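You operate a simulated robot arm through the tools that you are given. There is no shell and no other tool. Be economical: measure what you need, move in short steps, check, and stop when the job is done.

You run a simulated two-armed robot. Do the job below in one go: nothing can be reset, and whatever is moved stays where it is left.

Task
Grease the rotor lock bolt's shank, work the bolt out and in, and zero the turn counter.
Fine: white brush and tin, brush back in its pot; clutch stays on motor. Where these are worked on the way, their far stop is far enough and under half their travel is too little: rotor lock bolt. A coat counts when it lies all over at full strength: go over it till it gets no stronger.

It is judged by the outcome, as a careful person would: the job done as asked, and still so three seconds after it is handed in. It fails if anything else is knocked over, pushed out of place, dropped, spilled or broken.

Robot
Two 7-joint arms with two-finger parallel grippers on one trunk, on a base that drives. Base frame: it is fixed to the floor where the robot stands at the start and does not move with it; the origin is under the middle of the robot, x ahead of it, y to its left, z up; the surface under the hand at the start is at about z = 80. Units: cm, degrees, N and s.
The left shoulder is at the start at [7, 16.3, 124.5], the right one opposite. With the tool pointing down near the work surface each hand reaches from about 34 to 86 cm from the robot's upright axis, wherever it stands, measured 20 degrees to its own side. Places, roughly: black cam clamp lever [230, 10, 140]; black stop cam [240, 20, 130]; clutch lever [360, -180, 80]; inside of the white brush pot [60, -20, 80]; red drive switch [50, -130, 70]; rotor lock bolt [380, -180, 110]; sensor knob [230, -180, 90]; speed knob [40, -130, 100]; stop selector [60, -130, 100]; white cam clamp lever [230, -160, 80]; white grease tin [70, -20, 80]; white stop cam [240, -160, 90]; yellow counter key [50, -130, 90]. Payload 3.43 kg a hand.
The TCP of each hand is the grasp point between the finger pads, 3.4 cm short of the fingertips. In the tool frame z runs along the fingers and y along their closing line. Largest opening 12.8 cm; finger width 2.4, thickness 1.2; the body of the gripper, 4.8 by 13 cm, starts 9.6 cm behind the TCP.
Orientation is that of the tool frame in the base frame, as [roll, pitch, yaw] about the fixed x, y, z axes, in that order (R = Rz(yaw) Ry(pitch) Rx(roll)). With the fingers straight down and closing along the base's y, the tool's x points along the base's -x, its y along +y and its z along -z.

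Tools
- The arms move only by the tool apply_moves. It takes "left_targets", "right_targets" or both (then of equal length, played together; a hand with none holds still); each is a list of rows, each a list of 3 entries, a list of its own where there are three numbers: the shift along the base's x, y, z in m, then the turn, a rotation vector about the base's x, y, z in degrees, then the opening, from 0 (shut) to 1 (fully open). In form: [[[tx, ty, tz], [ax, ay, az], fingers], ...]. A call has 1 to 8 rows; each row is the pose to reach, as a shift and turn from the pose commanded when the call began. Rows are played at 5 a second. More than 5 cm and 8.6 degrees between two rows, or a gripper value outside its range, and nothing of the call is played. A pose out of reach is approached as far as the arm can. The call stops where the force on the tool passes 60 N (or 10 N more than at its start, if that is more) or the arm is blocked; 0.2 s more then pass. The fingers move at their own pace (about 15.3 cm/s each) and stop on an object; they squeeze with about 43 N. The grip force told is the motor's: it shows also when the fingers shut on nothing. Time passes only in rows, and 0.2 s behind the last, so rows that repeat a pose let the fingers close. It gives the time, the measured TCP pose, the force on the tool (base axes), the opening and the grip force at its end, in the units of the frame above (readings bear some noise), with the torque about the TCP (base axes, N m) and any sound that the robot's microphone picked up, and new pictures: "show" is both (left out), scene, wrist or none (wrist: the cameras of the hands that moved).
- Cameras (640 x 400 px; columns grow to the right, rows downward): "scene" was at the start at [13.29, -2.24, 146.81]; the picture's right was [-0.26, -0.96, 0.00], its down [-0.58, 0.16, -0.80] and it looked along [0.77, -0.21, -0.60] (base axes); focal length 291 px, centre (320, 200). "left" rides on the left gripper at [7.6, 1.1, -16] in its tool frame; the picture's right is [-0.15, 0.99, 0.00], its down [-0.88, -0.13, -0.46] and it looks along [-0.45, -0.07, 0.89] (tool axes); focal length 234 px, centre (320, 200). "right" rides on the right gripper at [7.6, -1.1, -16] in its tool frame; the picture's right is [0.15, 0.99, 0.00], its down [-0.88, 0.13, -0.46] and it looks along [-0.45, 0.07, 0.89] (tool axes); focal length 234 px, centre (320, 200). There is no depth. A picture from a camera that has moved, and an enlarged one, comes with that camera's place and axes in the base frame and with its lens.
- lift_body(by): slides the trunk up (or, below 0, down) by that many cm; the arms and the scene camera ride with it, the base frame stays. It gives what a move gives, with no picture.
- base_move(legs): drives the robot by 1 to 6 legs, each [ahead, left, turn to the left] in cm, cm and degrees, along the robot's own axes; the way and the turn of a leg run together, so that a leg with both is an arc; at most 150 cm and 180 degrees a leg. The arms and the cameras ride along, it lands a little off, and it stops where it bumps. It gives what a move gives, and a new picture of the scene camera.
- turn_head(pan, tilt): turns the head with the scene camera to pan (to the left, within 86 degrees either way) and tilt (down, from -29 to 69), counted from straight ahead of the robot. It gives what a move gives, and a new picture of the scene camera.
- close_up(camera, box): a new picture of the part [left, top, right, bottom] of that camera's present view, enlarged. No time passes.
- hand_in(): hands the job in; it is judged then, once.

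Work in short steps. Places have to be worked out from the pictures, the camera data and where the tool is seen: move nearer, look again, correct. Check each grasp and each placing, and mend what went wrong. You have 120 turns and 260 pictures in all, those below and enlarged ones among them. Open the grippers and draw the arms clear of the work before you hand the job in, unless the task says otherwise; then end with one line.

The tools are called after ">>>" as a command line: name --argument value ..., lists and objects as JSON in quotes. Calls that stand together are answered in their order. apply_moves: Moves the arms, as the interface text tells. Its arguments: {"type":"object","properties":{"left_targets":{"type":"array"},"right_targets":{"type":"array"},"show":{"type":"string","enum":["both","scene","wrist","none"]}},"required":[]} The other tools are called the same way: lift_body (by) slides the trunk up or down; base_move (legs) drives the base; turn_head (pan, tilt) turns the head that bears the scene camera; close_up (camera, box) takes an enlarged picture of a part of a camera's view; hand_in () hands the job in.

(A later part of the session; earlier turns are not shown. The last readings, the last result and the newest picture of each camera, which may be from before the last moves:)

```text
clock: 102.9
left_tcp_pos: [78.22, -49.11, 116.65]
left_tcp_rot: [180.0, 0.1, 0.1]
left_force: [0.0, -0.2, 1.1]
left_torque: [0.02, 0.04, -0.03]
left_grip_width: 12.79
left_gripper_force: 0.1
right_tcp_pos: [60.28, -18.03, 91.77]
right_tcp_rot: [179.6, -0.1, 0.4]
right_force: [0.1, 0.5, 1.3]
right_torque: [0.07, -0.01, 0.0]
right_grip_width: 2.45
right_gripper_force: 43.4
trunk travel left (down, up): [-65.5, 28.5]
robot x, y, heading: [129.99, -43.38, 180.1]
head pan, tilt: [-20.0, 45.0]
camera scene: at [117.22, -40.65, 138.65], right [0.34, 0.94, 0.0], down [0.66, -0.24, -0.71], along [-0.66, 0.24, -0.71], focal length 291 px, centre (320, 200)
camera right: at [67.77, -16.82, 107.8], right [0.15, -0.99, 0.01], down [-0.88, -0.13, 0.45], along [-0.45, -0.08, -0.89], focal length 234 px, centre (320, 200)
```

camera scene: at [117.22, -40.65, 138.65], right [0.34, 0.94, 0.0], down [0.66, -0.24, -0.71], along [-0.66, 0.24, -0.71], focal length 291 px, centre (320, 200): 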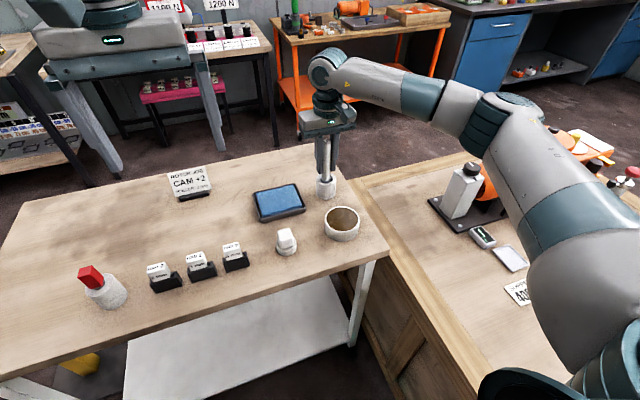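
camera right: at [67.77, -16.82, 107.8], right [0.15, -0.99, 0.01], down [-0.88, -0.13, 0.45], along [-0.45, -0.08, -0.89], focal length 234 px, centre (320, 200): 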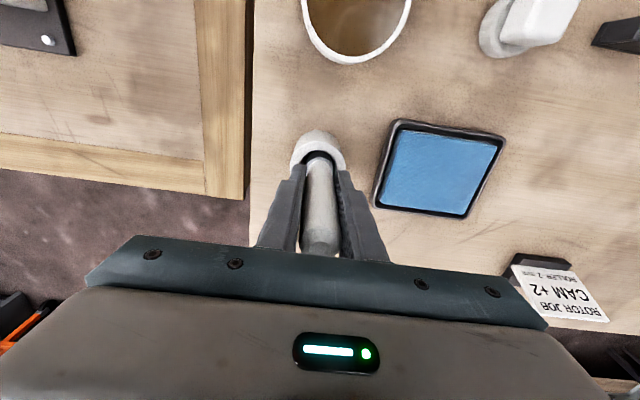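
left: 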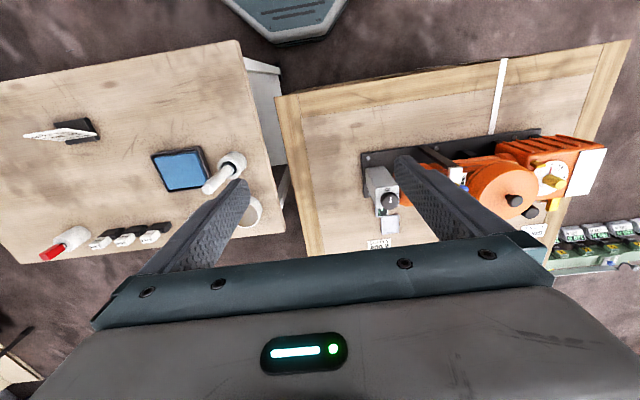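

I have the handle at 2.45 cm. I'll lift it straight up.

>>> apply_moves --right_targets '[[[0, 0, 0.03], [0, 0, 0], 0.05], [[0, 0, 0.07], [0, 0, 0], 0.05], [[0, 0, 0.11], [0, 0, 0], 0.05], [[0, 0, 0.15], [0, 0, 0], 0.05]]' --show "both"

```text
clock: 103.9
left_tcp_pos: [78.24, -49.08, 116.79]
left_tcp_rot: [-179.8, 0.0, 0.0]
left_force: [-0.5, 0.1, -0.2]
left_torque: [0.0, 0.06, 0.01]
left_grip_width: 12.81
left_gripper_force: 0.1
right_tcp_pos: [60.35, -18.24, 106.85]
right_tcp_rot: [179.5, -0.2, 0.5]
right_force: [1.2, -0.3, -0.6]
right_torque: [0.02, 0.01, 0.0]
right_grip_width: 2.42
right_gripper_force: 43.2
trunk travel left (down, up): [-65.5, 28.5]
robot x, y, heading: [130.18, -43.52, 179.9]
head pan, tilt: [-20.0, 45.0]
camera scene: at [117.29, -40.71, 138.65], right [0.34, 0.94, 0.0], down [0.66, -0.24, -0.71], along [-0.66, 0.24, -0.71], focal length 291 px, centre (320, 200)
camera right: at [67.85, -16.9, 122.96], right [0.16, -0.99, 0.01], down [-0.88, -0.14, 0.45], along [-0.45, -0.08, -0.89], focal length 234 px, centre (320, 200)
```

scene: 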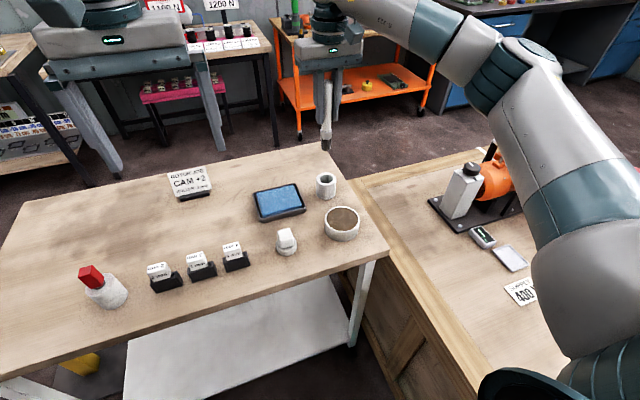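
right: 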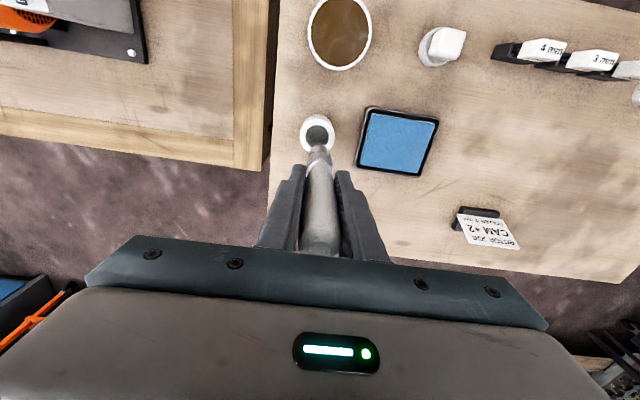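

>>> close_up --camera "scene" --box '[280, 50, 400, 260]'

```text
1.90 times, centred on (340, 155) of scene
camera zoom: at [117.29, -40.71, 138.65], right [0.34, 0.94, 0.0], down [0.66, -0.24, -0.71], along [-0.66, 0.24, -0.71], focal length 554 px, centre (282, 286)
```

zoom: 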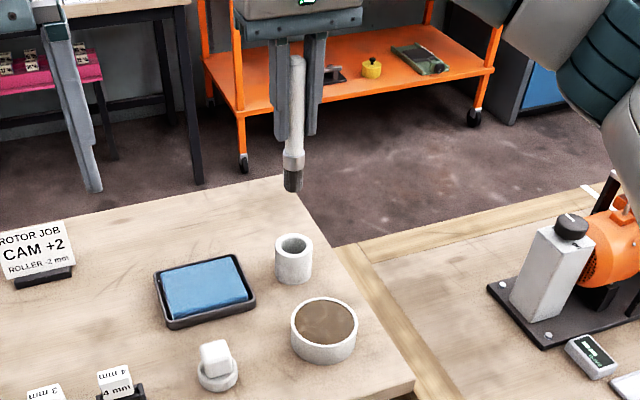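

The tip is about 11.7 cm below the TCP, and the tin centre is at (73.9,-19.1). I'll dip the brush and swirl it a little.

>>> apply_moves --right_targets '[[[0.045, -0.003, 0], [0, 0, 0], 0.05], [[0.09, -0.006, 0], [0, 0, 0], 0.05], [[0.136, -0.009, 0], [0, 0, 0], 0.05], [[0.136, -0.009, -0.045], [0, 0, 0], 0.05], [[0.136, -0.009, -0.09], [0, 0, 0], 0.05], [[0.136, -0.009, -0.11], [0, 0, 0], 0.05], [[0.136, -0.009, -0.125], [0, 0, 0], 0.05], [[0.136, -0.009, -0.13], [0, 0, 0], 0.05]]' --show "both"

```text
clock: 105.7
left_tcp_pos: [78.44, -49.09, 116.76]
left_tcp_rot: [-179.9, 0.1, -0.2]
left_force: [-1.2, -0.1, 0.1]
left_torque: [-0.03, -0.04, 0.02]
left_grip_width: 12.79
left_gripper_force: 0.1
right_tcp_pos: [73.49, -19.03, 94.97]
right_tcp_rot: [179.3, 1.1, 0.4]
right_force: [11.6, 0.0, 38.3]
right_torque: [-0.02, -1.06, 0.02]
right_grip_width: 2.48
right_gripper_force: 43.1
trunk travel left (down, up): [-65.5, 28.5]
robot x, y, heading: [130.13, -43.34, 179.8]
head pan, tilt: [-20.0, 45.0]
stopped in row 8 (right hand): the force on the tool passed its limit at 64 N (the readings are from after the stop); the commanded pose is now the measured one
camera scene: at [117.51, -40.7, 138.69], right [0.34, 0.94, 0.0], down [0.66, -0.24, -0.71], along [-0.67, 0.24, -0.71], focal length 291 px, centre (320, 200)
camera right: at [81.47, -17.69, 110.91], right [0.15, -0.99, 0.01], down [-0.87, -0.13, 0.47], along [-0.47, -0.08, -0.88], focal length 234 px, centre (320, 200)
```

scene: 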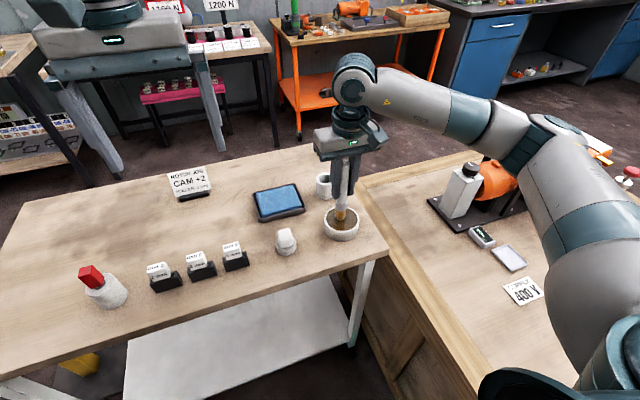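
right: 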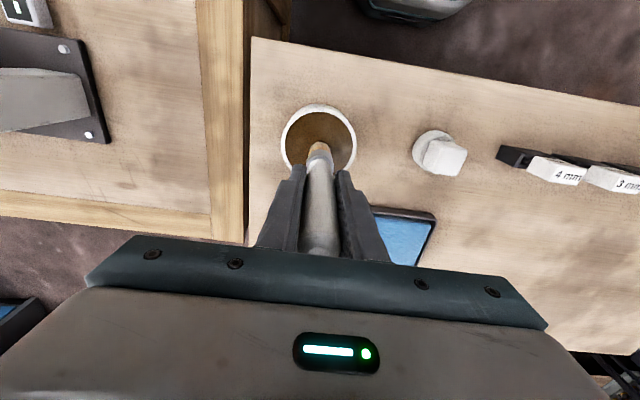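

The brush touched the grease surface and its bristles look greasy. I'll lift it out and check the tip.

>>> apply_moves --right_targets '[[[0.002, 0, 0.02], [0, 0, 0], 0.05], [[0.002, 0, 0.06], [0, -1.2, 0], 0.05], [[0.002, 0, 0.1], [0, -1.2, 0], 0.05], [[0.002, 0, 0.14], [0, -1.2, 0], 0.05]]' --show "none"

>>> close_up --camera "scene" --box '[280, 50, 400, 260]'

```text
clock: 106.7
left_tcp_pos: [78.33, -49.19, 116.74]
left_tcp_rot: [-179.9, 0.0, 0.0]
left_force: [-0.4, -0.7, -0.9]
left_torque: [0.0, 0.0, -0.02]
left_grip_width: 12.8
left_gripper_force: 0.0
right_tcp_pos: [73.67, -19.02, 108.66]
right_tcp_rot: [179.5, -0.5, 0.2]
right_force: [0.2, 0.7, -0.7]
right_torque: [0.02, 0.02, 0.0]
right_grip_width: 2.42
right_gripper_force: 43.0
trunk travel left (down, up): [-65.5, 28.5]
robot x, y, heading: [130.37, -43.34, 179.8]
head pan, tilt: [-20.0, 45.0]
```

```text
1.90 times, centred on (340, 155) of scene
camera zoom: at [117.31, -40.7, 138.65], right [0.34, 0.94, 0.0], down [0.66, -0.24, -0.71], along [-0.66, 0.24, -0.71], focal length 554 px, centre (282, 286)
```

zoom: 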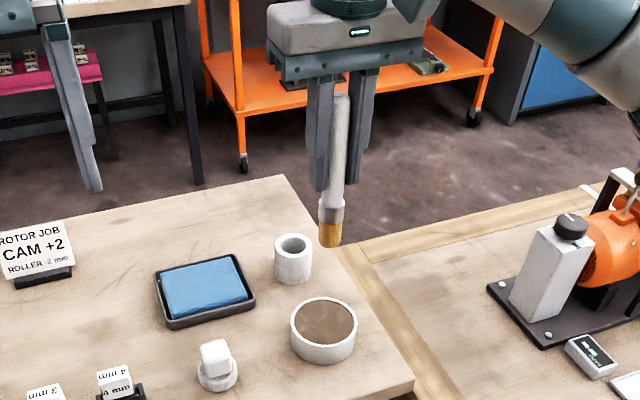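

The brush is loaded. I'll raise the trunk and drive back to the bolt by the same lanes.

>>> lift_body --by 27

>>> base_move --legs '[[0, 0, 90], [85, 0, 0], [85, 0, 0], [0, 0, 90]]'

```text
clock: 109.5
left_tcp_pos: [78.18, -49.03, 143.58]
left_tcp_rot: [-179.9, 0.0, 0.0]
left_force: [0.5, 0.3, -0.8]
left_torque: [0.0, 0.0, -0.05]
left_grip_width: 12.8
left_gripper_force: 0.1
right_tcp_pos: [73.47, -18.87, 135.61]
right_tcp_rot: [179.4, -0.6, 0.4]
right_force: [-0.1, 0.3, 0.0]
right_torque: [-0.02, 0.0, 0.0]
right_grip_width: 2.43
right_gripper_force: 42.8
trunk travel left (down, up): [-92.5, 1.5]
robot x, y, heading: [130.5, -43.54, 179.8]
head pan, tilt: [-20.0, 45.0]
```

```text
clock: 125.7
left_tcp_pos: [180.6, -207.48, 143.72]
left_tcp_rot: [180.0, -0.1, 179.6]
left_force: [0.3, -0.2, -0.4]
left_torque: [0.0, -0.02, 0.01]
left_grip_width: 12.79
left_gripper_force: 0.0
right_tcp_pos: [185.03, -237.64, 135.55]
right_tcp_rot: [179.4, -0.5, 179.9]
right_force: [0.1, 0.2, -0.5]
right_torque: [-0.01, -0.02, -0.01]
right_grip_width: 2.43
right_gripper_force: 43.0
trunk travel left (down, up): [-92.5, 1.5]
robot x, y, heading: [128.37, -212.77, -0.6]
head pan, tilt: [-20.0, 45.0]
camera scene: at [141.25, -215.51, 165.65], right [-0.35, -0.94, 0.0], down [-0.66, 0.25, -0.71], along [0.66, -0.25, -0.71], focal length 291 px, centre (320, 200)
```

scene: 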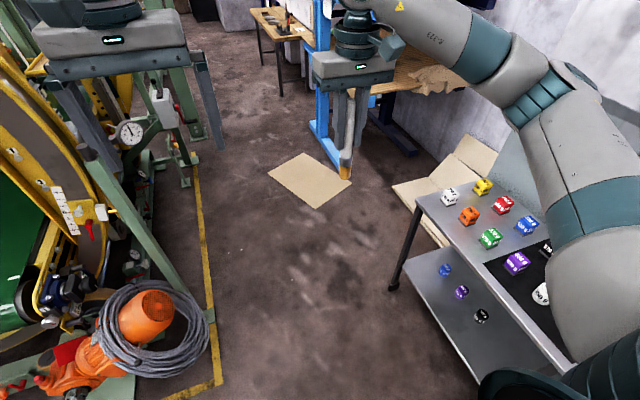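

The way is clear. I'll go on to the bolt stance.

>>> base_move --legs '[[100, -22, 0.6], [137, -17, 0], [0, 0, 90]]'

>>> turn_head --pan -15 --tilt 50

```text
clock: 141.2
left_tcp_pos: [357.06, -196.99, 143.7]
left_tcp_rot: [180.0, 0.0, -88.1]
left_force: [0.3, -1.1, 0.1]
left_torque: [0.01, -0.02, -0.01]
left_grip_width: 12.79
left_gripper_force: 0.1
right_tcp_pos: [386.96, -191.4, 135.57]
right_tcp_rot: [179.4, -0.4, -87.8]
right_force: [0.3, 0.0, 0.4]
right_torque: [0.0, 0.0, -0.01]
right_grip_width: 2.43
right_gripper_force: 43.0
trunk travel left (down, up): [-92.5, 1.5]
robot x, y, heading: [364.09, -248.53, 91.8]
head pan, tilt: [-20.0, 45.0]
camera scene: at [366.62, -235.85, 165.65], right [0.95, -0.31, 0.0], down [-0.22, -0.67, -0.71], along [0.22, 0.67, -0.71], focal length 291 px, centre (320, 200)
```

scene: 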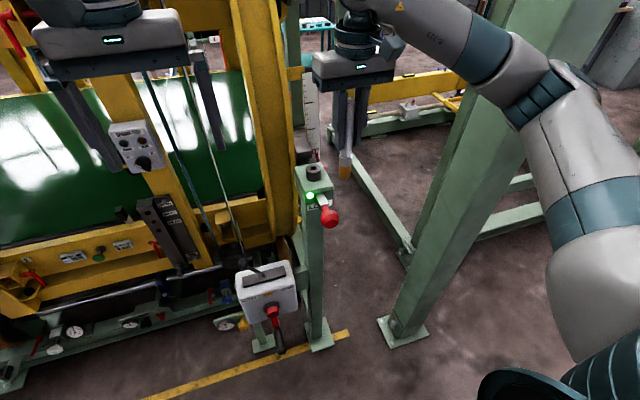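

```text
clock: 141.8
left_tcp_pos: [357.01, -197.03, 143.64]
left_tcp_rot: [-179.9, 0.0, -88.1]
left_force: [0.1, 0.1, 0.2]
left_torque: [0.0, -0.01, 0.02]
left_grip_width: 12.81
left_gripper_force: 0.0
right_tcp_pos: [387.08, -191.43, 135.63]
right_tcp_rot: [179.4, -0.4, -87.7]
right_force: [0.1, 0.3, -0.9]
right_torque: [0.04, -0.02, 0.01]
right_grip_width: 2.44
right_gripper_force: 43.6
trunk travel left (down, up): [-92.5, 1.5]
robot x, y, heading: [364.25, -248.75, 91.7]
head pan, tilt: [-15.0, 50.0]
camera scene: at [365.8, -236.08, 164.96], right [0.97, -0.23, 0.0], down [-0.17, -0.75, -0.64], along [0.15, 0.63, -0.77], focal length 291 px, centre (320, 200)
```

scene: 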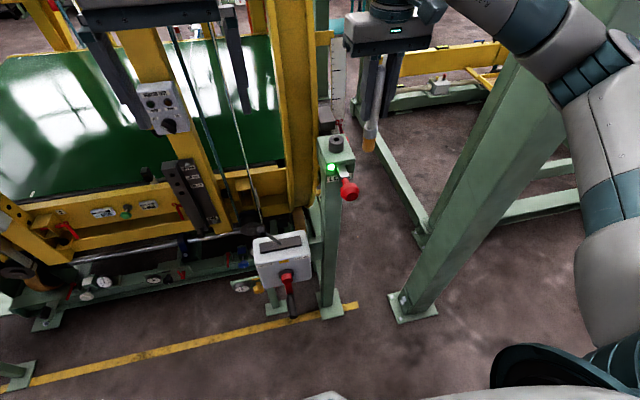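

I'll move the base slightly back and right so the bolt is centred between the arms.

>>> base_move --legs '[[-6, -9, -1.7]]'

>>> close_up --camera "scene" --box '[270, 100, 390, 220]'

>>> close_up --camera "right" --box '[220, 60, 480, 280]'

>>> close_up --camera "left" --box '[100, 60, 360, 280]'

```text
clock: 143.0
left_tcp_pos: [366.98, -202.27, 143.47]
left_tcp_rot: [-179.8, -0.3, -89.6]
left_force: [-0.1, 0.4, -0.7]
left_torque: [-0.01, -0.07, 0.01]
left_grip_width: 12.79
left_gripper_force: 0.1
right_tcp_pos: [397.12, -197.65, 135.51]
right_tcp_rot: [179.6, -0.6, -89.4]
right_force: [-0.9, 0.4, -0.1]
right_torque: [-0.05, -0.04, 0.0]
right_grip_width: 2.44
right_gripper_force: 43.2
trunk travel left (down, up): [-92.5, 1.5]
robot x, y, heading: [373.52, -254.59, 90.4]
head pan, tilt: [-15.0, 50.0]
camera scene: at [374.72, -241.58, 164.93], right [0.97, -0.25, 0.0], down [-0.19, -0.74, -0.64], along [0.17, 0.62, -0.77], focal length 291 px, centre (320, 200)
```

scene: 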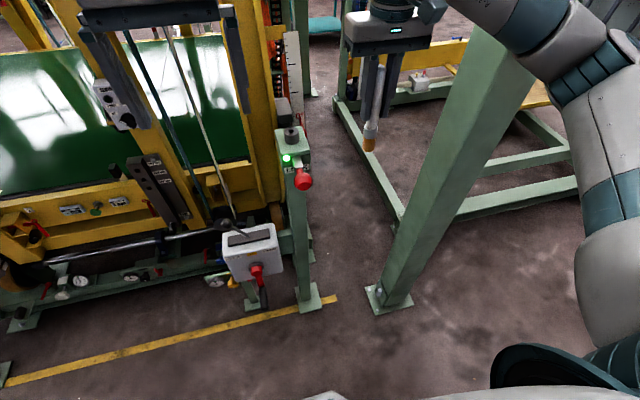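

```text
3.33 times, centred on (330, 160) of scene
camera zoom: at [374.72, -241.58, 164.93], right [0.97, -0.25, 0.0], down [-0.19, -0.74, -0.64], along [0.17, 0.62, -0.77], focal length 970 px, centre (287, 333)
```

zoom: 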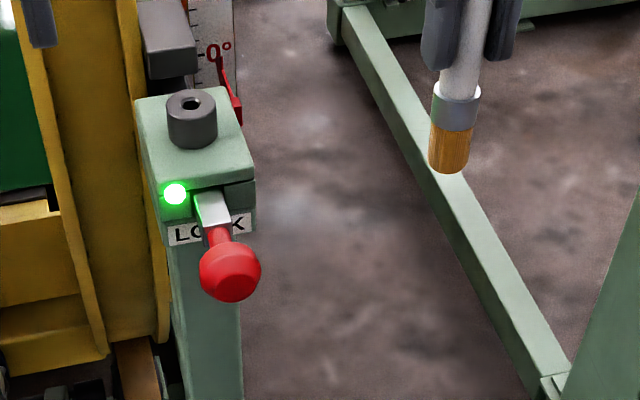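

```text
1.82 times, centred on (350, 170) of right
camera zoom: at [398.48, -205.02, 151.64], right [-0.99, -0.16, 0.01], down [-0.14, 0.88, 0.45], along [-0.08, 0.44, -0.89], focal length 426 px, centre (266, 254)
```

zoom: 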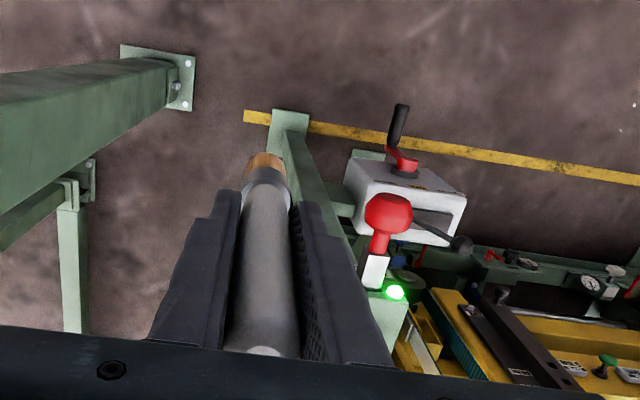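

```text
1.82 times, centred on (230, 170) of left
camera zoom: at [365.92, -209.89, 159.44], right [-0.99, 0.14, 0.0], down [0.12, 0.88, 0.45], along [0.07, 0.45, -0.89], focal length 426 px, centre (484, 254)
```

zoom: 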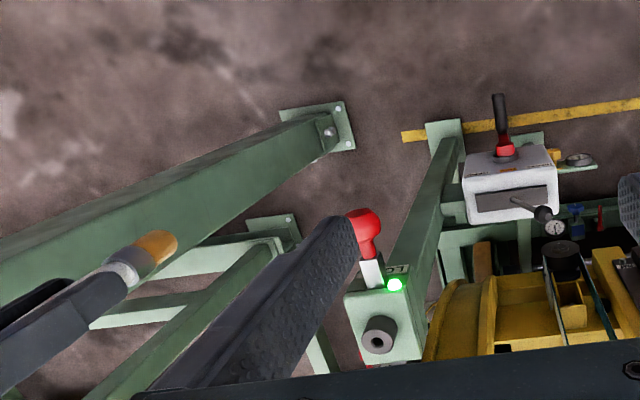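

Knob centre is at about (383.8,-192.1,112.4), and the exposed shank runs y≈-188.5…-184.7 at z≈113.5. I'll turn the left hand to point along +y so it can take the knob.

>>> apply_moves --left_targets '[[[0, -0.005, 0], [8.5, 0, 0], 1], [[0, -0.01, 0], [17, 0, 0], 1], [[0, -0.015, 0], [25.5, 0, 0], 1], [[0, -0.02, 0], [34, 0, 0], 1], [[0, -0.025, 0], [42.5, 0, 0], 1], [[0, -0.03, 0], [51, 0, 0], 1], [[0, -0.035, 0], [59.5, 0, 0], 1], [[0, -0.04, 0], [68, 0, 0], 1]]' --show "scene"

>>> apply_moves --left_targets '[[[0, 0, -0.03], [7.3, 0, 0], 1], [[0, 0, -0.07], [14.6, 0, 0], 1], [[0, 0, -0.11], [22, 0, 0], 1], [[0, 0, -0.15], [22, 0, 0], 1], [[0, 0, -0.19], [22, 0, 0], 1], [[0, 0, -0.23], [22, 0, 0], 1]]' --show "both"

```text
clock: 144.8
left_tcp_pos: [370.13, -203.99, 144.83]
left_tcp_rot: [-179.3, 68.0, -89.1]
left_force: [0.7, -0.6, -0.3]
left_torque: [0.0, 0.0, 0.07]
left_grip_width: 12.78
left_gripper_force: 0.1
left hand out of reach, approached as far as the arm can: row 7, 8
right_tcp_pos: [397.58, -197.87, 135.55]
right_tcp_rot: [179.5, -0.5, -89.3]
right_force: [0.4, -0.5, 0.3]
right_torque: [0.01, 0.01, -0.01]
right_grip_width: 2.42
right_gripper_force: 42.4
trunk travel left (down, up): [-92.5, 1.5]
robot x, y, heading: [373.37, -254.38, 90.3]
head pan, tilt: [-15.0, 50.0]
camera scene: at [375.43, -241.92, 164.95], right [0.97, -0.25, 0.0], down [-0.2, -0.74, -0.64], along [0.16, 0.62, -0.77], focal length 291 px, centre (320, 200)
```

scene: 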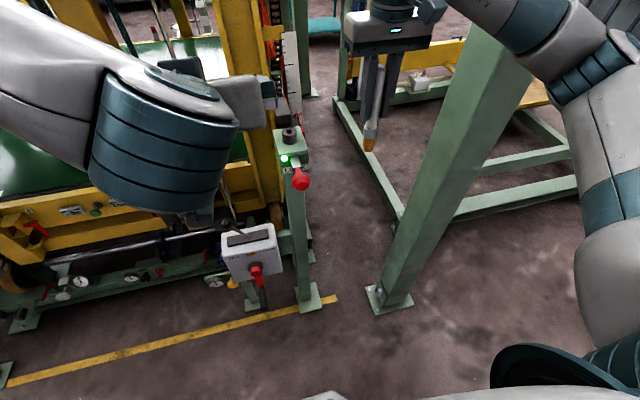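

```text
clock: 146.2
left_tcp_pos: [373.42, -200.58, 127.53]
left_tcp_rot: [-169.4, 89.0, -79.4]
left_force: [1.0, -0.5, 0.3]
left_torque: [0.04, -0.03, -0.03]
left_grip_width: 12.81
left_gripper_force: 0.1
left hand out of reach, approached as far as the arm can: row 1, 2, 3, 4, 5, 6
right_tcp_pos: [397.91, -197.99, 135.51]
right_tcp_rot: [179.2, -0.5, -89.3]
right_force: [1.1, 0.1, -1.3]
right_torque: [-0.03, 0.04, -0.02]
right_grip_width: 2.43
right_gripper_force: 42.6
trunk travel left (down, up): [-92.5, 1.5]
robot x, y, heading: [373.42, -254.34, 90.2]
head pan, tilt: [-15.0, 50.0]
camera scene: at [375.47, -241.95, 164.96], right [0.97, -0.25, 0.0], down [-0.2, -0.74, -0.64], along [0.16, 0.62, -0.77], focal length 291 px, centre (320, 200)
camera left: at [372.36, -216.66, 120.18], right [-0.99, 0.0, 0.14], down [0.13, -0.44, 0.89], along [0.06, 0.9, 0.43], focal length 234 px, centre (320, 200)
```

scene: 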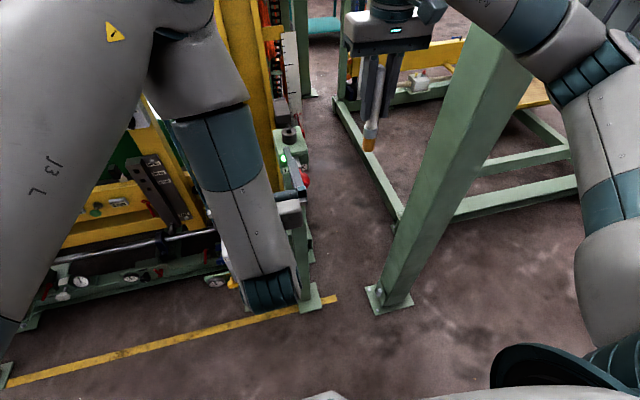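
left: 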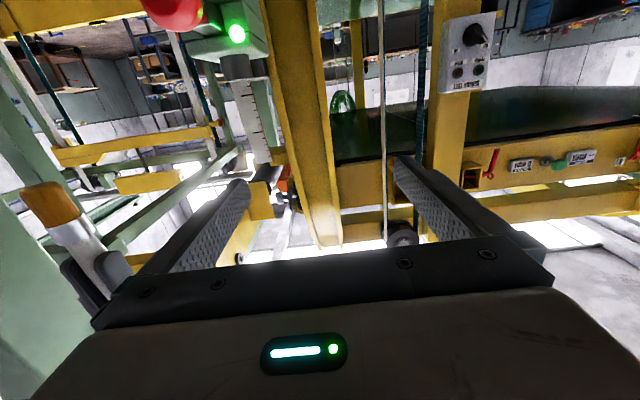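

The horizontal pose is too cramped this close in. I'll use the comfortable fingers-down pose on the knob instead, so I'm turning the left hand back.

>>> apply_moves --left_targets '[[[0, 0, 0.03], [-8.5, 0, 0], 1], [[-0.01, 0, 0.06], [-17, 0, 0], 1], [[-0.02, 0, 0.09], [-25.5, 0, 0], 1], [[-0.03, 0, 0.12], [-34, 0, 0], 1], [[-0.04, 0, 0.15], [-42.5, 0, 0], 1], [[-0.05, 0, 0.16], [-51, 0, 0], 1], [[-0.06, 0, 0.16], [-59.5, 0, 0], 1], [[-0.06, 0, 0.16], [-68, 0, 0], 1]]' --show "none"

>>> apply_moves --left_targets '[[[0, 0, 0], [-7.3, 0, 0], 1], [[0, 0, 0], [-14.6, 0, 0], 1], [[0, 0, 0], [-22, 0, 0], 1], [[0, 0, 0], [-22, 0, 0], 1]]' --show "scene"

```text
clock: 148.0
left_tcp_pos: [367.22, -200.37, 143.54]
left_tcp_rot: [-179.7, 21.8, -89.6]
left_force: [-0.8, 1.0, 0.0]
left_torque: [-0.01, 0.02, 0.03]
left_grip_width: 12.8
left_gripper_force: 0.0
right_tcp_pos: [397.61, -197.82, 135.54]
right_tcp_rot: [179.4, -0.6, -89.3]
right_force: [0.1, 0.3, -0.7]
right_torque: [-0.03, 0.04, 0.03]
right_grip_width: 2.39
right_gripper_force: 43.4
trunk travel left (down, up): [-92.5, 1.5]
robot x, y, heading: [373.52, -254.53, 90.3]
head pan, tilt: [-15.0, 50.0]
```

```text
clock: 149.0
left_tcp_pos: [367.28, -200.51, 143.57]
left_tcp_rot: [-179.8, -0.1, -89.7]
left_force: [-0.7, -0.6, -0.1]
left_torque: [-0.02, 0.01, -0.01]
left_grip_width: 12.82
left_gripper_force: 0.1
right_tcp_pos: [397.56, -197.77, 135.52]
right_tcp_rot: [179.4, -0.5, -89.4]
right_force: [0.8, -0.2, -1.0]
right_torque: [0.01, 0.01, 0.02]
right_grip_width: 2.4
right_gripper_force: 43.4
trunk travel left (down, up): [-92.5, 1.5]
robot x, y, heading: [373.29, -254.49, 90.5]
head pan, tilt: [-15.0, 50.0]
camera scene: at [375.22, -242.0, 164.96], right [0.97, -0.25, 0.0], down [-0.19, -0.74, -0.64], along [0.16, 0.62, -0.77], focal length 291 px, centre (320, 200)
```

scene: 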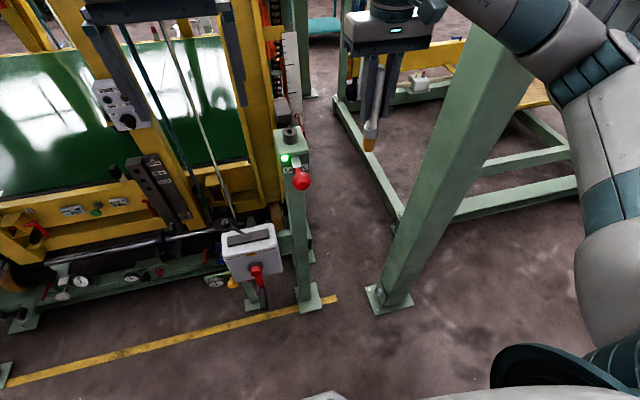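

I'll move the right hand aside 6 cm and bring the left hand above the knob.

>>> apply_moves --left_targets '[[[0.0, 0, 0], [0, 0, 0], 1], [[0.041, 0.021, 0], [0, 0, 0], 1], [[0.082, 0.042, 0], [0, 0, 0], 1], [[0.123, 0.063, 0], [0, 0, 0], 1], [[0.165, 0.084, 0], [0, 0, 0], 1], [[0.165, 0.084, -0.045], [0, 0, 0], 1], [[0.165, 0.084, -0.09], [0, 0, 0], 1], [[0.165, 0.084, -0.13], [0, 0, 0], 1]]' --right_targets '[[[0.03, 0, 0], [0, 0, 0], 0.05], [[0.06, 0, 0], [0, 0, 0], 0.05], [[0.07, 0, 0], [0, 0, 0], 0.05], [[0.07, 0, 0], [0, 0, 0], 0.05], [[0.07, 0, 0], [0, 0, 0], 0.05], [[0.07, 0, 0], [0, 0, 0], 0.05], [[0.07, 0, 0], [0, 0, 0], 0.05], [[0.07, 0, 0], [0, 0, 0], 0.05]]' --show "both"

```text
clock: 150.8
left_tcp_pos: [383.9, -192.11, 130.42]
left_tcp_rot: [-180.0, 0.1, -89.7]
left_force: [0.4, 0.8, 0.7]
left_torque: [-0.02, 0.02, 0.0]
left_grip_width: 12.78
left_gripper_force: 0.1
right_tcp_pos: [404.71, -197.85, 135.46]
right_tcp_rot: [179.4, -0.5, -89.4]
right_force: [0.7, 0.0, -1.1]
right_torque: [0.0, 0.04, -0.02]
right_grip_width: 2.41
right_gripper_force: 42.9
trunk travel left (down, up): [-92.5, 1.5]
robot x, y, heading: [373.5, -254.44, 90.4]
head pan, tilt: [-15.0, 50.0]
camera scene: at [375.39, -241.88, 164.96], right [0.97, -0.25, 0.0], down [-0.2, -0.74, -0.64], along [0.16, 0.62, -0.77], focal length 291 px, centre (320, 200)
camera right: at [406.1, -205.31, 151.62], right [-0.99, -0.16, 0.01], down [-0.14, 0.88, 0.45], along [-0.08, 0.44, -0.89], focal length 234 px, centre (320, 200)
camera left: at [382.79, -199.69, 146.45], right [-0.99, 0.14, 0.0], down [0.13, 0.88, 0.46], along [0.06, 0.45, -0.89], focal length 234 px, centre (320, 200)
```

scene: 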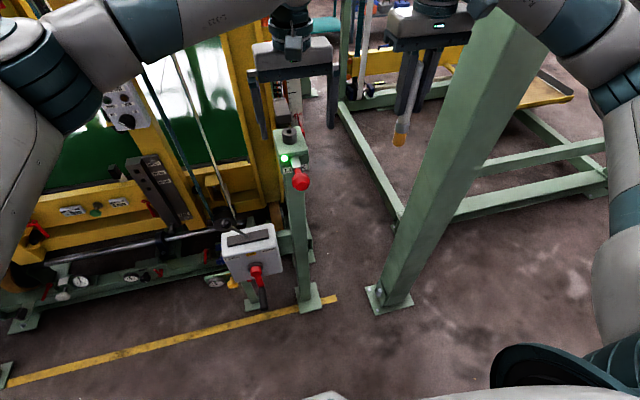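
right: 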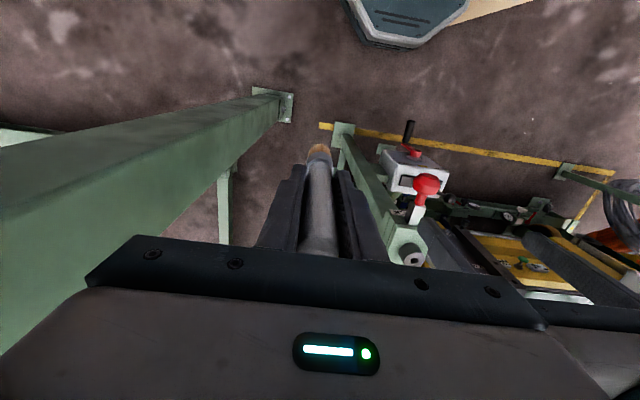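
left: 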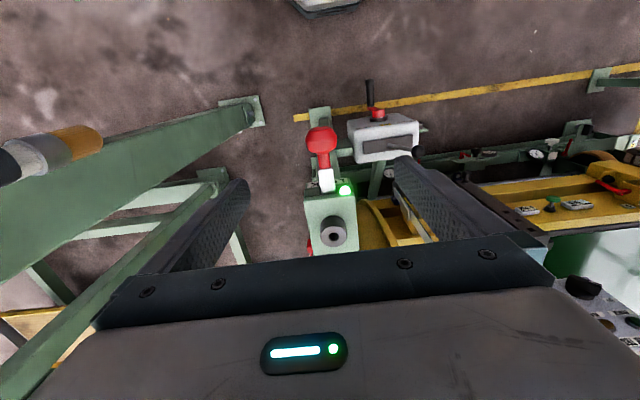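

The left camera confirms the knob is right below the TCP. I'll descend and close on it.

>>> apply_moves --left_targets '[[[0, 0, -0.045], [0, 0, 0], 1], [[0, 0, -0.09], [0, 0, 0], 1], [[0, 0, -0.135], [0, 0, 0], 1], [[0, 0, -0.178], [0, 0, 0], 1], [[0, 0, -0.178], [0, 0, 0], 0.6], [[0, 0, -0.178], [0, 0, 0], 0.2], [[0, 0, -0.178], [0, 0, 0], 0.2]]' --show "both"

```text
clock: 152.4
left_tcp_pos: [383.67, -192.1, 112.65]
left_tcp_rot: [-179.9, 0.0, -89.6]
left_force: [-1.2, 1.0, -3.9]
left_torque: [0.95, -0.16, 0.1]
left_grip_width: 4.66
left_gripper_force: 45.1
right_tcp_pos: [404.57, -197.84, 135.56]
right_tcp_rot: [179.4, -0.5, -89.4]
right_force: [0.7, 0.5, -0.5]
right_torque: [-0.02, -0.03, 0.01]
right_grip_width: 2.41
right_gripper_force: 43.0
trunk travel left (down, up): [-92.5, 1.5]
robot x, y, heading: [373.24, -254.43, 90.3]
head pan, tilt: [-15.0, 50.0]
camera scene: at [375.24, -241.86, 164.94], right [0.97, -0.25, 0.0], down [-0.19, -0.74, -0.64], along [0.16, 0.62, -0.77], focal length 291 px, centre (320, 200)
camera left: at [382.62, -199.65, 128.65], right [-0.99, 0.14, 0.0], down [0.12, 0.88, 0.46], along [0.06, 0.45, -0.89], focal length 234 px, centre (320, 200)
```

scene: 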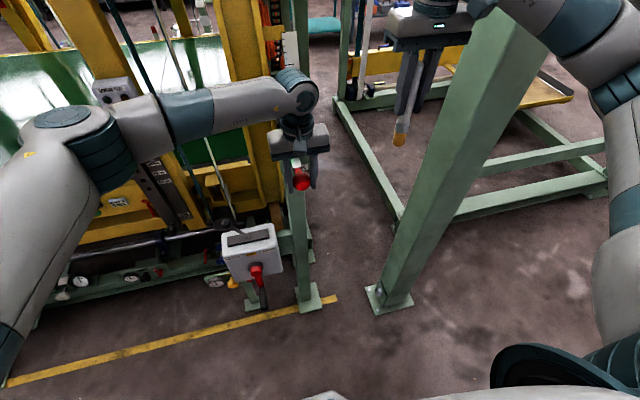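
left: 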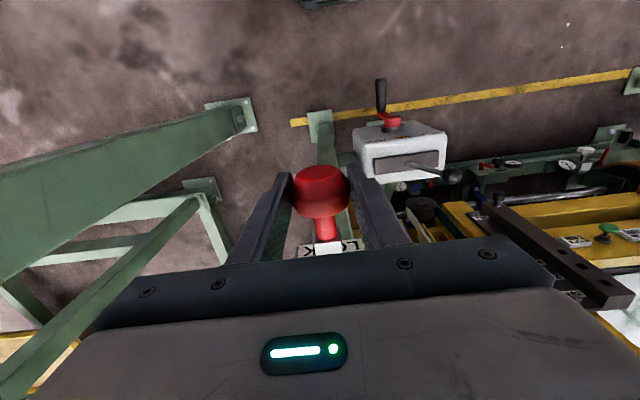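

The grip on the knob works. Since greasing comes first, I'll let go, take the left hand away and brush the exposed shank.

>>> apply_moves --left_targets '[[[0, 0, 0], [0, 0, 0], 1], [[0, 0, 0], [0, 0, 0], 1], [[0, 0, 0.045], [0, 0, 0], 1], [[0, 0, 0.09], [0, 0, 0], 1], [[0, 0, 0.135], [0, 0, 0], 1], [[0, 0, 0.178], [0, 0, 0], 1], [[-0.04, -0.02, 0.2], [0, 0, 0], 1], [[-0.08, -0.04, 0.22], [0, 0, 0], 1]]' --show "none"

>>> apply_moves --left_targets '[[[-0.04, -0.02, 0.02], [0, 0, 0], 1], [[-0.08, -0.04, 0.03], [0, 0, 0], 1], [[-0.12, -0.04, 0.04], [0, 0, 0], 1], [[-0.16, -0.04, 0.04], [0, 0, 0], 1]]' --right_targets '[[[0, 0, 0], [0, 0, 0], 0.05], [[0, 0, 0], [0, 0, 0], 0.05], [[-0.04, 0.02, 0], [0, 0, 0], 0.05], [[-0.08, 0.04, 0], [0, 0, 0], 0.05]]' --show "both"

```text
clock: 154.2
left_tcp_pos: [375.51, -196.27, 134.83]
left_tcp_rot: [-179.8, 0.0, -89.6]
left_force: [-0.4, 0.3, -0.3]
left_torque: [-0.01, -0.03, 0.02]
left_grip_width: 12.81
left_gripper_force: 0.0
right_tcp_pos: [404.16, -198.04, 135.76]
right_tcp_rot: [179.6, -0.5, -89.3]
right_force: [-1.2, -0.3, -0.3]
right_torque: [0.0, -0.04, 0.02]
right_grip_width: 2.41
right_gripper_force: 43.0
trunk travel left (down, up): [-92.5, 1.5]
robot x, y, heading: [373.21, -254.5, 90.3]
head pan, tilt: [-15.0, 50.0]
```

```text
clock: 155.2
left_tcp_pos: [359.42, -200.04, 138.54]
left_tcp_rot: [-179.8, -0.3, -89.7]
left_force: [-0.4, 0.6, 0.4]
left_torque: [-0.01, -0.05, 0.01]
left_grip_width: 12.78
left_gripper_force: 0.0
right_tcp_pos: [396.12, -193.63, 135.83]
right_tcp_rot: [179.6, -0.6, -89.5]
right_force: [-1.2, 0.2, -0.4]
right_torque: [0.01, -0.07, -0.01]
right_grip_width: 2.44
right_gripper_force: 43.1
trunk travel left (down, up): [-92.5, 1.5]
robot x, y, heading: [373.63, -254.94, 90.2]
head pan, tilt: [-15.0, 50.0]
camera scene: at [374.69, -241.63, 164.94], right [0.97, -0.25, 0.0], down [-0.19, -0.74, -0.64], along [0.17, 0.62, -0.77], focal length 291 px, centre (320, 200)
camera right: at [397.42, -201.08, 151.78], right [-0.99, -0.16, 0.01], down [-0.14, 0.88, 0.45], along [-0.08, 0.44, -0.89], focal length 234 px, centre (320, 200)
camera left: at [358.29, -207.51, 154.45], right [-0.99, 0.14, 0.0], down [0.12, 0.88, 0.45], along [0.07, 0.45, -0.89], focal length 234 px, centre (320, 200)
```

scene: 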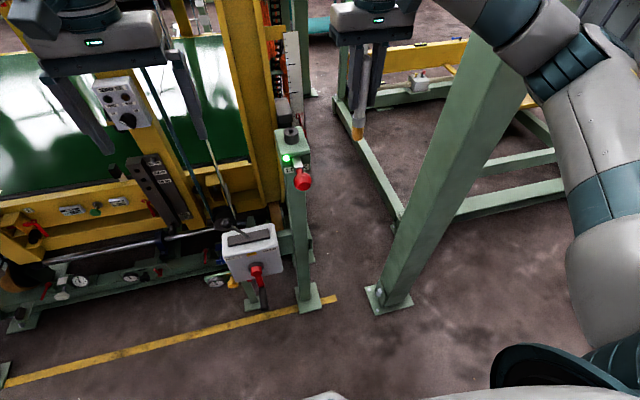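
right: 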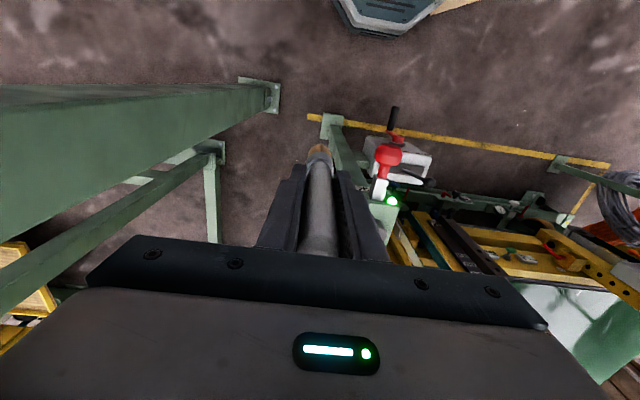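
left: 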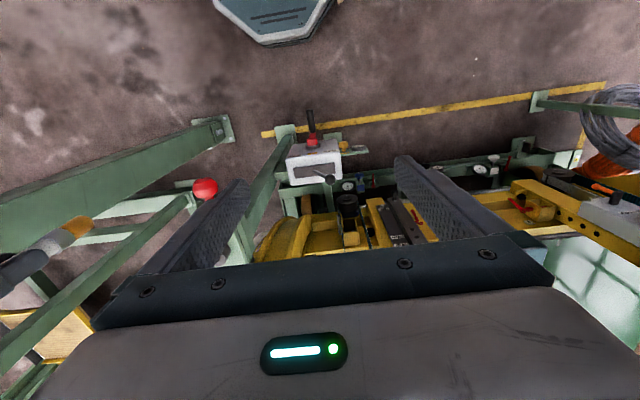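

I'll move the brush over the shank centre (384,-186.7) and come down to just above it.

>>> apply_moves --right_targets '[[[-0.04, 0.023, 0], [0, 0, 0], 0.05], [[-0.08, 0.046, 0], [0, 0, 0], 0.05], [[-0.121, 0.068, 0], [0, 0, 0], 0.05], [[-0.121, 0.068, -0.04], [0, 0, 0], 0.05], [[-0.121, 0.068, -0.085], [0, 0, 0], 0.05]]' --show "none"

>>> close_up --camera "scene" --box '[240, 80, 360, 220]'

>>> close_up --camera "left" --box '[60, 60, 320, 280]'

>>> close_up --camera "right" --box '[220, 80, 420, 280]'

```text
clock: 156.4
left_tcp_pos: [359.93, -200.13, 138.53]
left_tcp_rot: [180.0, -0.1, -89.7]
left_force: [0.4, 0.1, -0.1]
left_torque: [-0.01, 0.01, 0.0]
left_grip_width: 12.81
left_gripper_force: 0.0
right_tcp_pos: [384.58, -186.9, 127.07]
right_tcp_rot: [179.4, -0.5, -89.3]
right_force: [0.8, 0.9, -0.1]
right_torque: [0.03, -0.03, 0.02]
right_grip_width: 2.44
right_gripper_force: 42.7
trunk travel left (down, up): [-92.5, 1.5]
robot x, y, heading: [373.98, -254.83, 90.3]
head pan, tilt: [-15.0, 50.0]
```

```text
2.86 times, centred on (300, 150) of scene
camera zoom: at [375.34, -241.72, 164.94], right [0.97, -0.25, 0.0], down [-0.2, -0.74, -0.64], along [0.16, 0.62, -0.77], focal length 831 px, centre (377, 343)
```

zoom: 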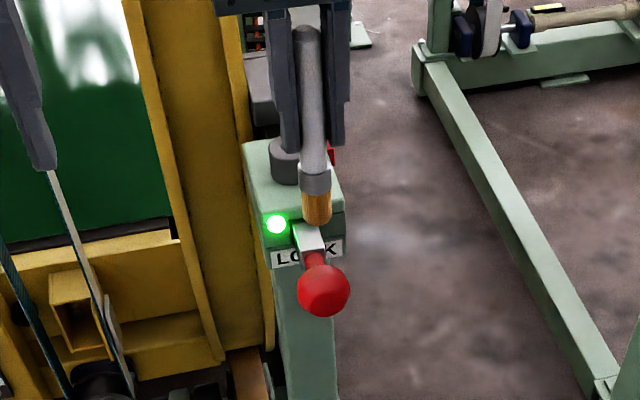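

```text
1.82 times, centred on (190, 170) of left
camera zoom: at [358.93, -207.62, 154.54], right [-0.99, 0.14, 0.0], down [0.12, 0.88, 0.45], along [0.06, 0.45, -0.89], focal length 426 px, centre (556, 254)
```

zoom: 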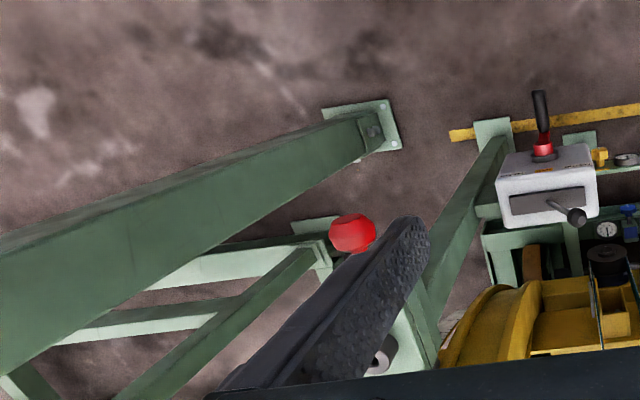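

```text
2.00 times, centred on (320, 180) of right
camera zoom: at [385.97, -194.26, 143.16], right [-0.99, -0.16, 0.01], down [-0.14, 0.88, 0.45], along [-0.08, 0.44, -0.89], focal length 468 px, centre (320, 240)
```

zoom: 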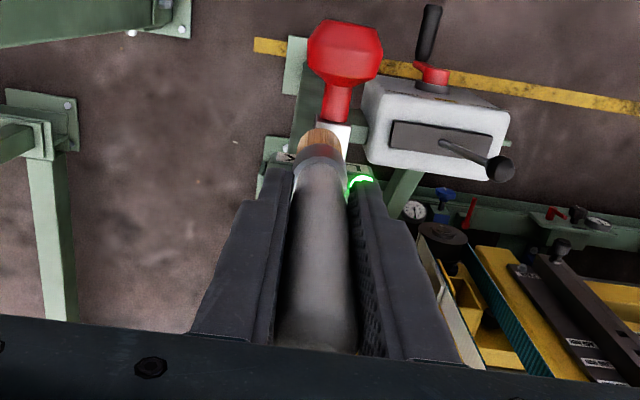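

The tip is about 1 cm above the shank and 0.7 cm too far in +x. I'll correct that and lower gently to contact.

>>> apply_moves --right_targets '[[[-0.007, 0, 0], [0, 0, 0], 0.05], [[-0.007, 0, -0.005], [0, 0, 0], 0.05], [[-0.007, 0, -0.01], [0, 0, 0], 0.05], [[-0.007, 0, -0.013], [0, 0, 0], 0.05], [[-0.007, 0, -0.016], [0, 0, 0], 0.05]]' --show "none"

>>> close_up --camera "scene" --box '[260, 120, 340, 200]'

```text
clock: 157.6
left_tcp_pos: [359.82, -200.15, 138.64]
left_tcp_rot: [-180.0, -0.1, -89.6]
left_force: [0.4, 0.3, 0.8]
left_torque: [0.01, 0.03, 0.01]
left_grip_width: 12.78
left_gripper_force: 0.1
right_tcp_pos: [383.88, -186.95, 125.48]
right_tcp_rot: [179.5, -0.5, -89.3]
right_force: [-0.4, 0.0, -0.3]
right_torque: [-0.03, 0.03, 0.01]
right_grip_width: 2.43
right_gripper_force: 43.4
trunk travel left (down, up): [-92.5, 1.5]
robot x, y, heading: [373.45, -254.56, 90.5]
head pan, tilt: [-15.0, 50.0]
```

```text
5.00 times, centred on (300, 160) of scene
camera zoom: at [375.26, -241.87, 164.95], right [0.97, -0.25, 0.0], down [-0.19, -0.74, -0.64], along [0.16, 0.62, -0.77], focal length 1454 px, centre (420, 400)
```

zoom: 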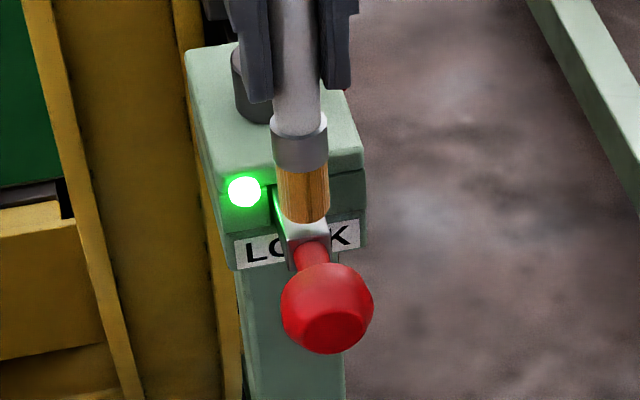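

It's almost touching. I'll lower another 0.8 cm in small steps, watching the force.

>>> apply_moves --right_targets '[[[0, 0, -0.003], [0, 0, 0], 0.05], [[0, 0, -0.006], [0, 0, 0], 0.05], [[0, 0, -0.008], [0, 0, 0], 0.05]]' --show "none"

>>> close_up --camera "scene" --box '[260, 120, 340, 200]'

```text
clock: 158.4
left_tcp_pos: [359.96, -200.13, 138.73]
left_tcp_rot: [-179.8, 0.0, -89.7]
left_force: [1.0, 0.2, -0.3]
left_torque: [-0.03, 0.0, 0.02]
left_grip_width: 12.81
left_gripper_force: 0.0
right_tcp_pos: [383.77, -186.99, 124.62]
right_tcp_rot: [179.5, -0.5, -89.3]
right_force: [0.5, 0.5, -1.2]
right_torque: [0.0, -0.03, -0.02]
right_grip_width: 2.44
right_gripper_force: 43.0
trunk travel left (down, up): [-92.5, 1.5]
robot x, y, heading: [373.57, -254.27, 90.3]
head pan, tilt: [-15.0, 50.0]
```

```text
5.00 times, centred on (300, 160) of scene
camera zoom: at [375.22, -241.9, 164.95], right [0.97, -0.25, 0.0], down [-0.19, -0.74, -0.64], along [0.16, 0.62, -0.77], focal length 1454 px, centre (420, 400)
```

zoom: 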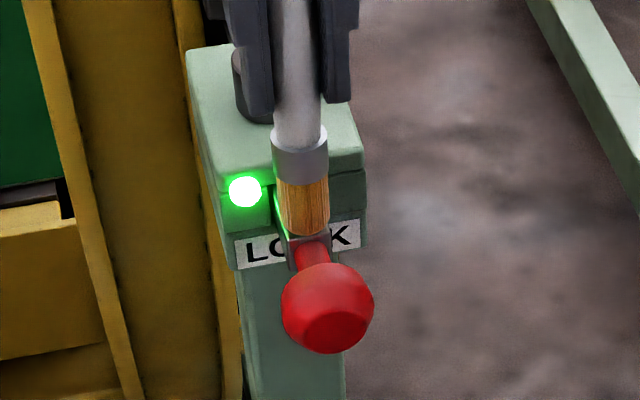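

>>> apply_moves --right_targets '[[[0, 0, -0.003], [0, 0, 0], 0.05], [[0, 0, -0.006], [0, 0, 0], 0.05], [[0, 0, -0.008], [0, 0, 0], 0.05]]' --show "none"

>>> close_up --camera "scene" --box '[260, 120, 340, 200]'

>>> close_up --camera "right" --box '[260, 60, 400, 200]'

```text
clock: 159.2
left_tcp_pos: [359.93, -200.42, 138.81]
left_tcp_rot: [-179.9, 0.0, -89.6]
left_force: [0.2, 0.9, 0.7]
left_torque: [-0.01, -0.02, 0.0]
left_grip_width: 12.81
left_gripper_force: 0.1
right_tcp_pos: [383.76, -187.18, 124.35]
right_tcp_rot: [179.3, -0.1, -89.3]
right_force: [1.7, 3.7, 25.4]
right_torque: [0.64, -0.23, -0.04]
right_grip_width: 2.41
right_gripper_force: 42.6
trunk travel left (down, up): [-92.5, 1.5]
robot x, y, heading: [373.71, -254.3, 90.5]
head pan, tilt: [-15.0, 50.0]
```

```text
5.00 times, centred on (300, 160) of scene
camera zoom: at [375.21, -242.21, 165.02], right [0.97, -0.25, 0.0], down [-0.19, -0.74, -0.64], along [0.16, 0.62, -0.77], focal length 1454 px, centre (420, 400)
```

zoom: 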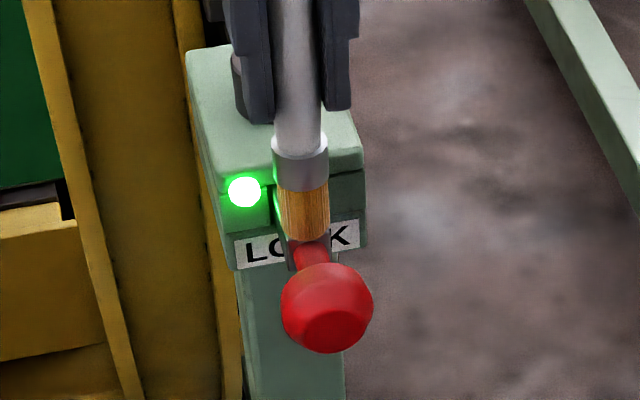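

```text
2.86 times, centred on (330, 130) of right
camera zoom: at [385.17, -194.73, 140.33], right [-0.99, -0.16, 0.01], down [-0.14, 0.88, 0.46], along [-0.08, 0.45, -0.89], focal length 669 px, centre (291, 400)
```

zoom: 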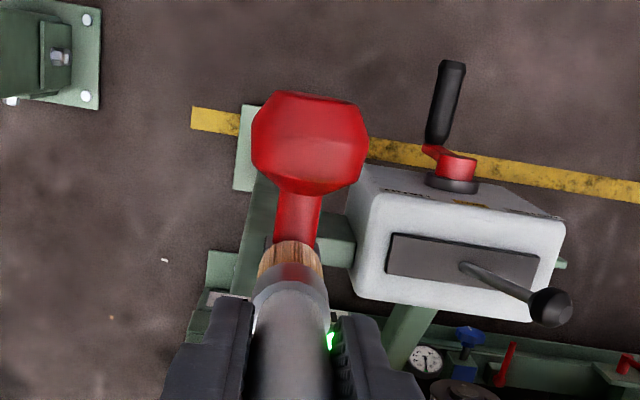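

Contact at 25 N. I'll stroke back and forth along the exposed shank with lighter pressure.

>>> apply_moves --right_targets '[[[-0.003, -0.004, 0.003], [0, 0, 0], 0.05], [[-0.003, -0.01, 0.003], [0, 0, 0], 0.05], [[-0.003, -0.004, 0.003], [0, 0, 0], 0.05], [[-0.003, 0.003, 0.003], [0, 0, 0], 0.05], [[-0.003, 0.01, 0.003], [0, 0, 0], 0.05], [[-0.003, 0.015, 0.003], [0, 0, 0], 0.05], [[-0.003, 0.008, 0.003], [0, 0, 0], 0.05], [[-0.003, 0, 0.003], [0, 0, 0], 0.05]]' --show "none"

>>> apply_moves --right_targets '[[[0, 0, 0.02], [0, 0, 0], 0.05], [[0.0, 0, 0.06], [0, 0, 0], 0.05], [[0.02, 0, 0.08], [0, 0, 0], 0.05], [[0.05, 0, 0.08], [0, 0, 0], 0.05]]' --show "none"

>>> close_up --camera "scene" --box '[260, 120, 340, 200]'

```text
clock: 161.0
left_tcp_pos: [359.87, -200.41, 138.73]
left_tcp_rot: [-179.9, 0.0, -89.6]
left_force: [-0.1, -0.4, -0.7]
left_torque: [0.06, -0.02, 0.01]
left_grip_width: 12.8
left_gripper_force: 0.0
right_tcp_pos: [383.5, -187.17, 124.22]
right_tcp_rot: [179.4, -0.3, -89.4]
right_force: [-0.1, 5.9, 12.0]
right_torque: [0.9, 0.07, 0.05]
right_grip_width: 2.44
right_gripper_force: 42.9
trunk travel left (down, up): [-92.5, 1.5]
robot x, y, heading: [373.36, -254.83, 90.4]
head pan, tilt: [-15.0, 50.0]
```

```text
clock: 162.0
left_tcp_pos: [360.11, -200.08, 138.64]
left_tcp_rot: [179.9, -0.1, -89.6]
left_force: [0.4, 0.8, 0.1]
left_torque: [0.03, 0.0, 0.01]
left_grip_width: 12.8
left_gripper_force: 0.1
right_tcp_pos: [388.72, -187.06, 132.19]
right_tcp_rot: [179.3, -0.7, -89.4]
right_force: [1.4, 0.3, -1.4]
right_torque: [-0.02, 0.01, 0.0]
right_grip_width: 2.46
right_gripper_force: 42.5
trunk travel left (down, up): [-92.5, 1.5]
robot x, y, heading: [373.77, -254.34, 90.2]
head pan, tilt: [-15.0, 50.0]
```

```text
5.00 times, centred on (300, 160) of scene
camera zoom: at [375.54, -241.85, 164.94], right [0.97, -0.25, 0.0], down [-0.2, -0.74, -0.64], along [0.16, 0.62, -0.77], focal length 1454 px, centre (420, 400)
```

zoom: 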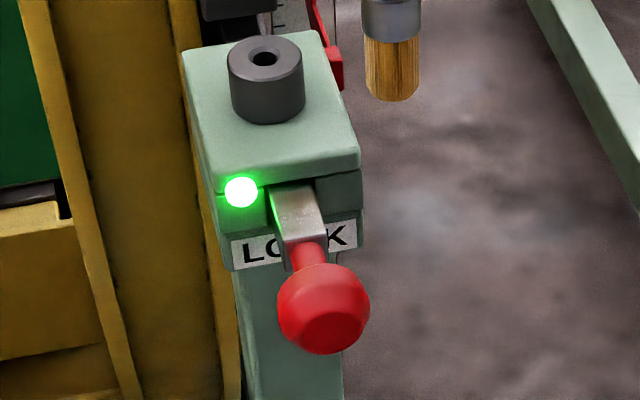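

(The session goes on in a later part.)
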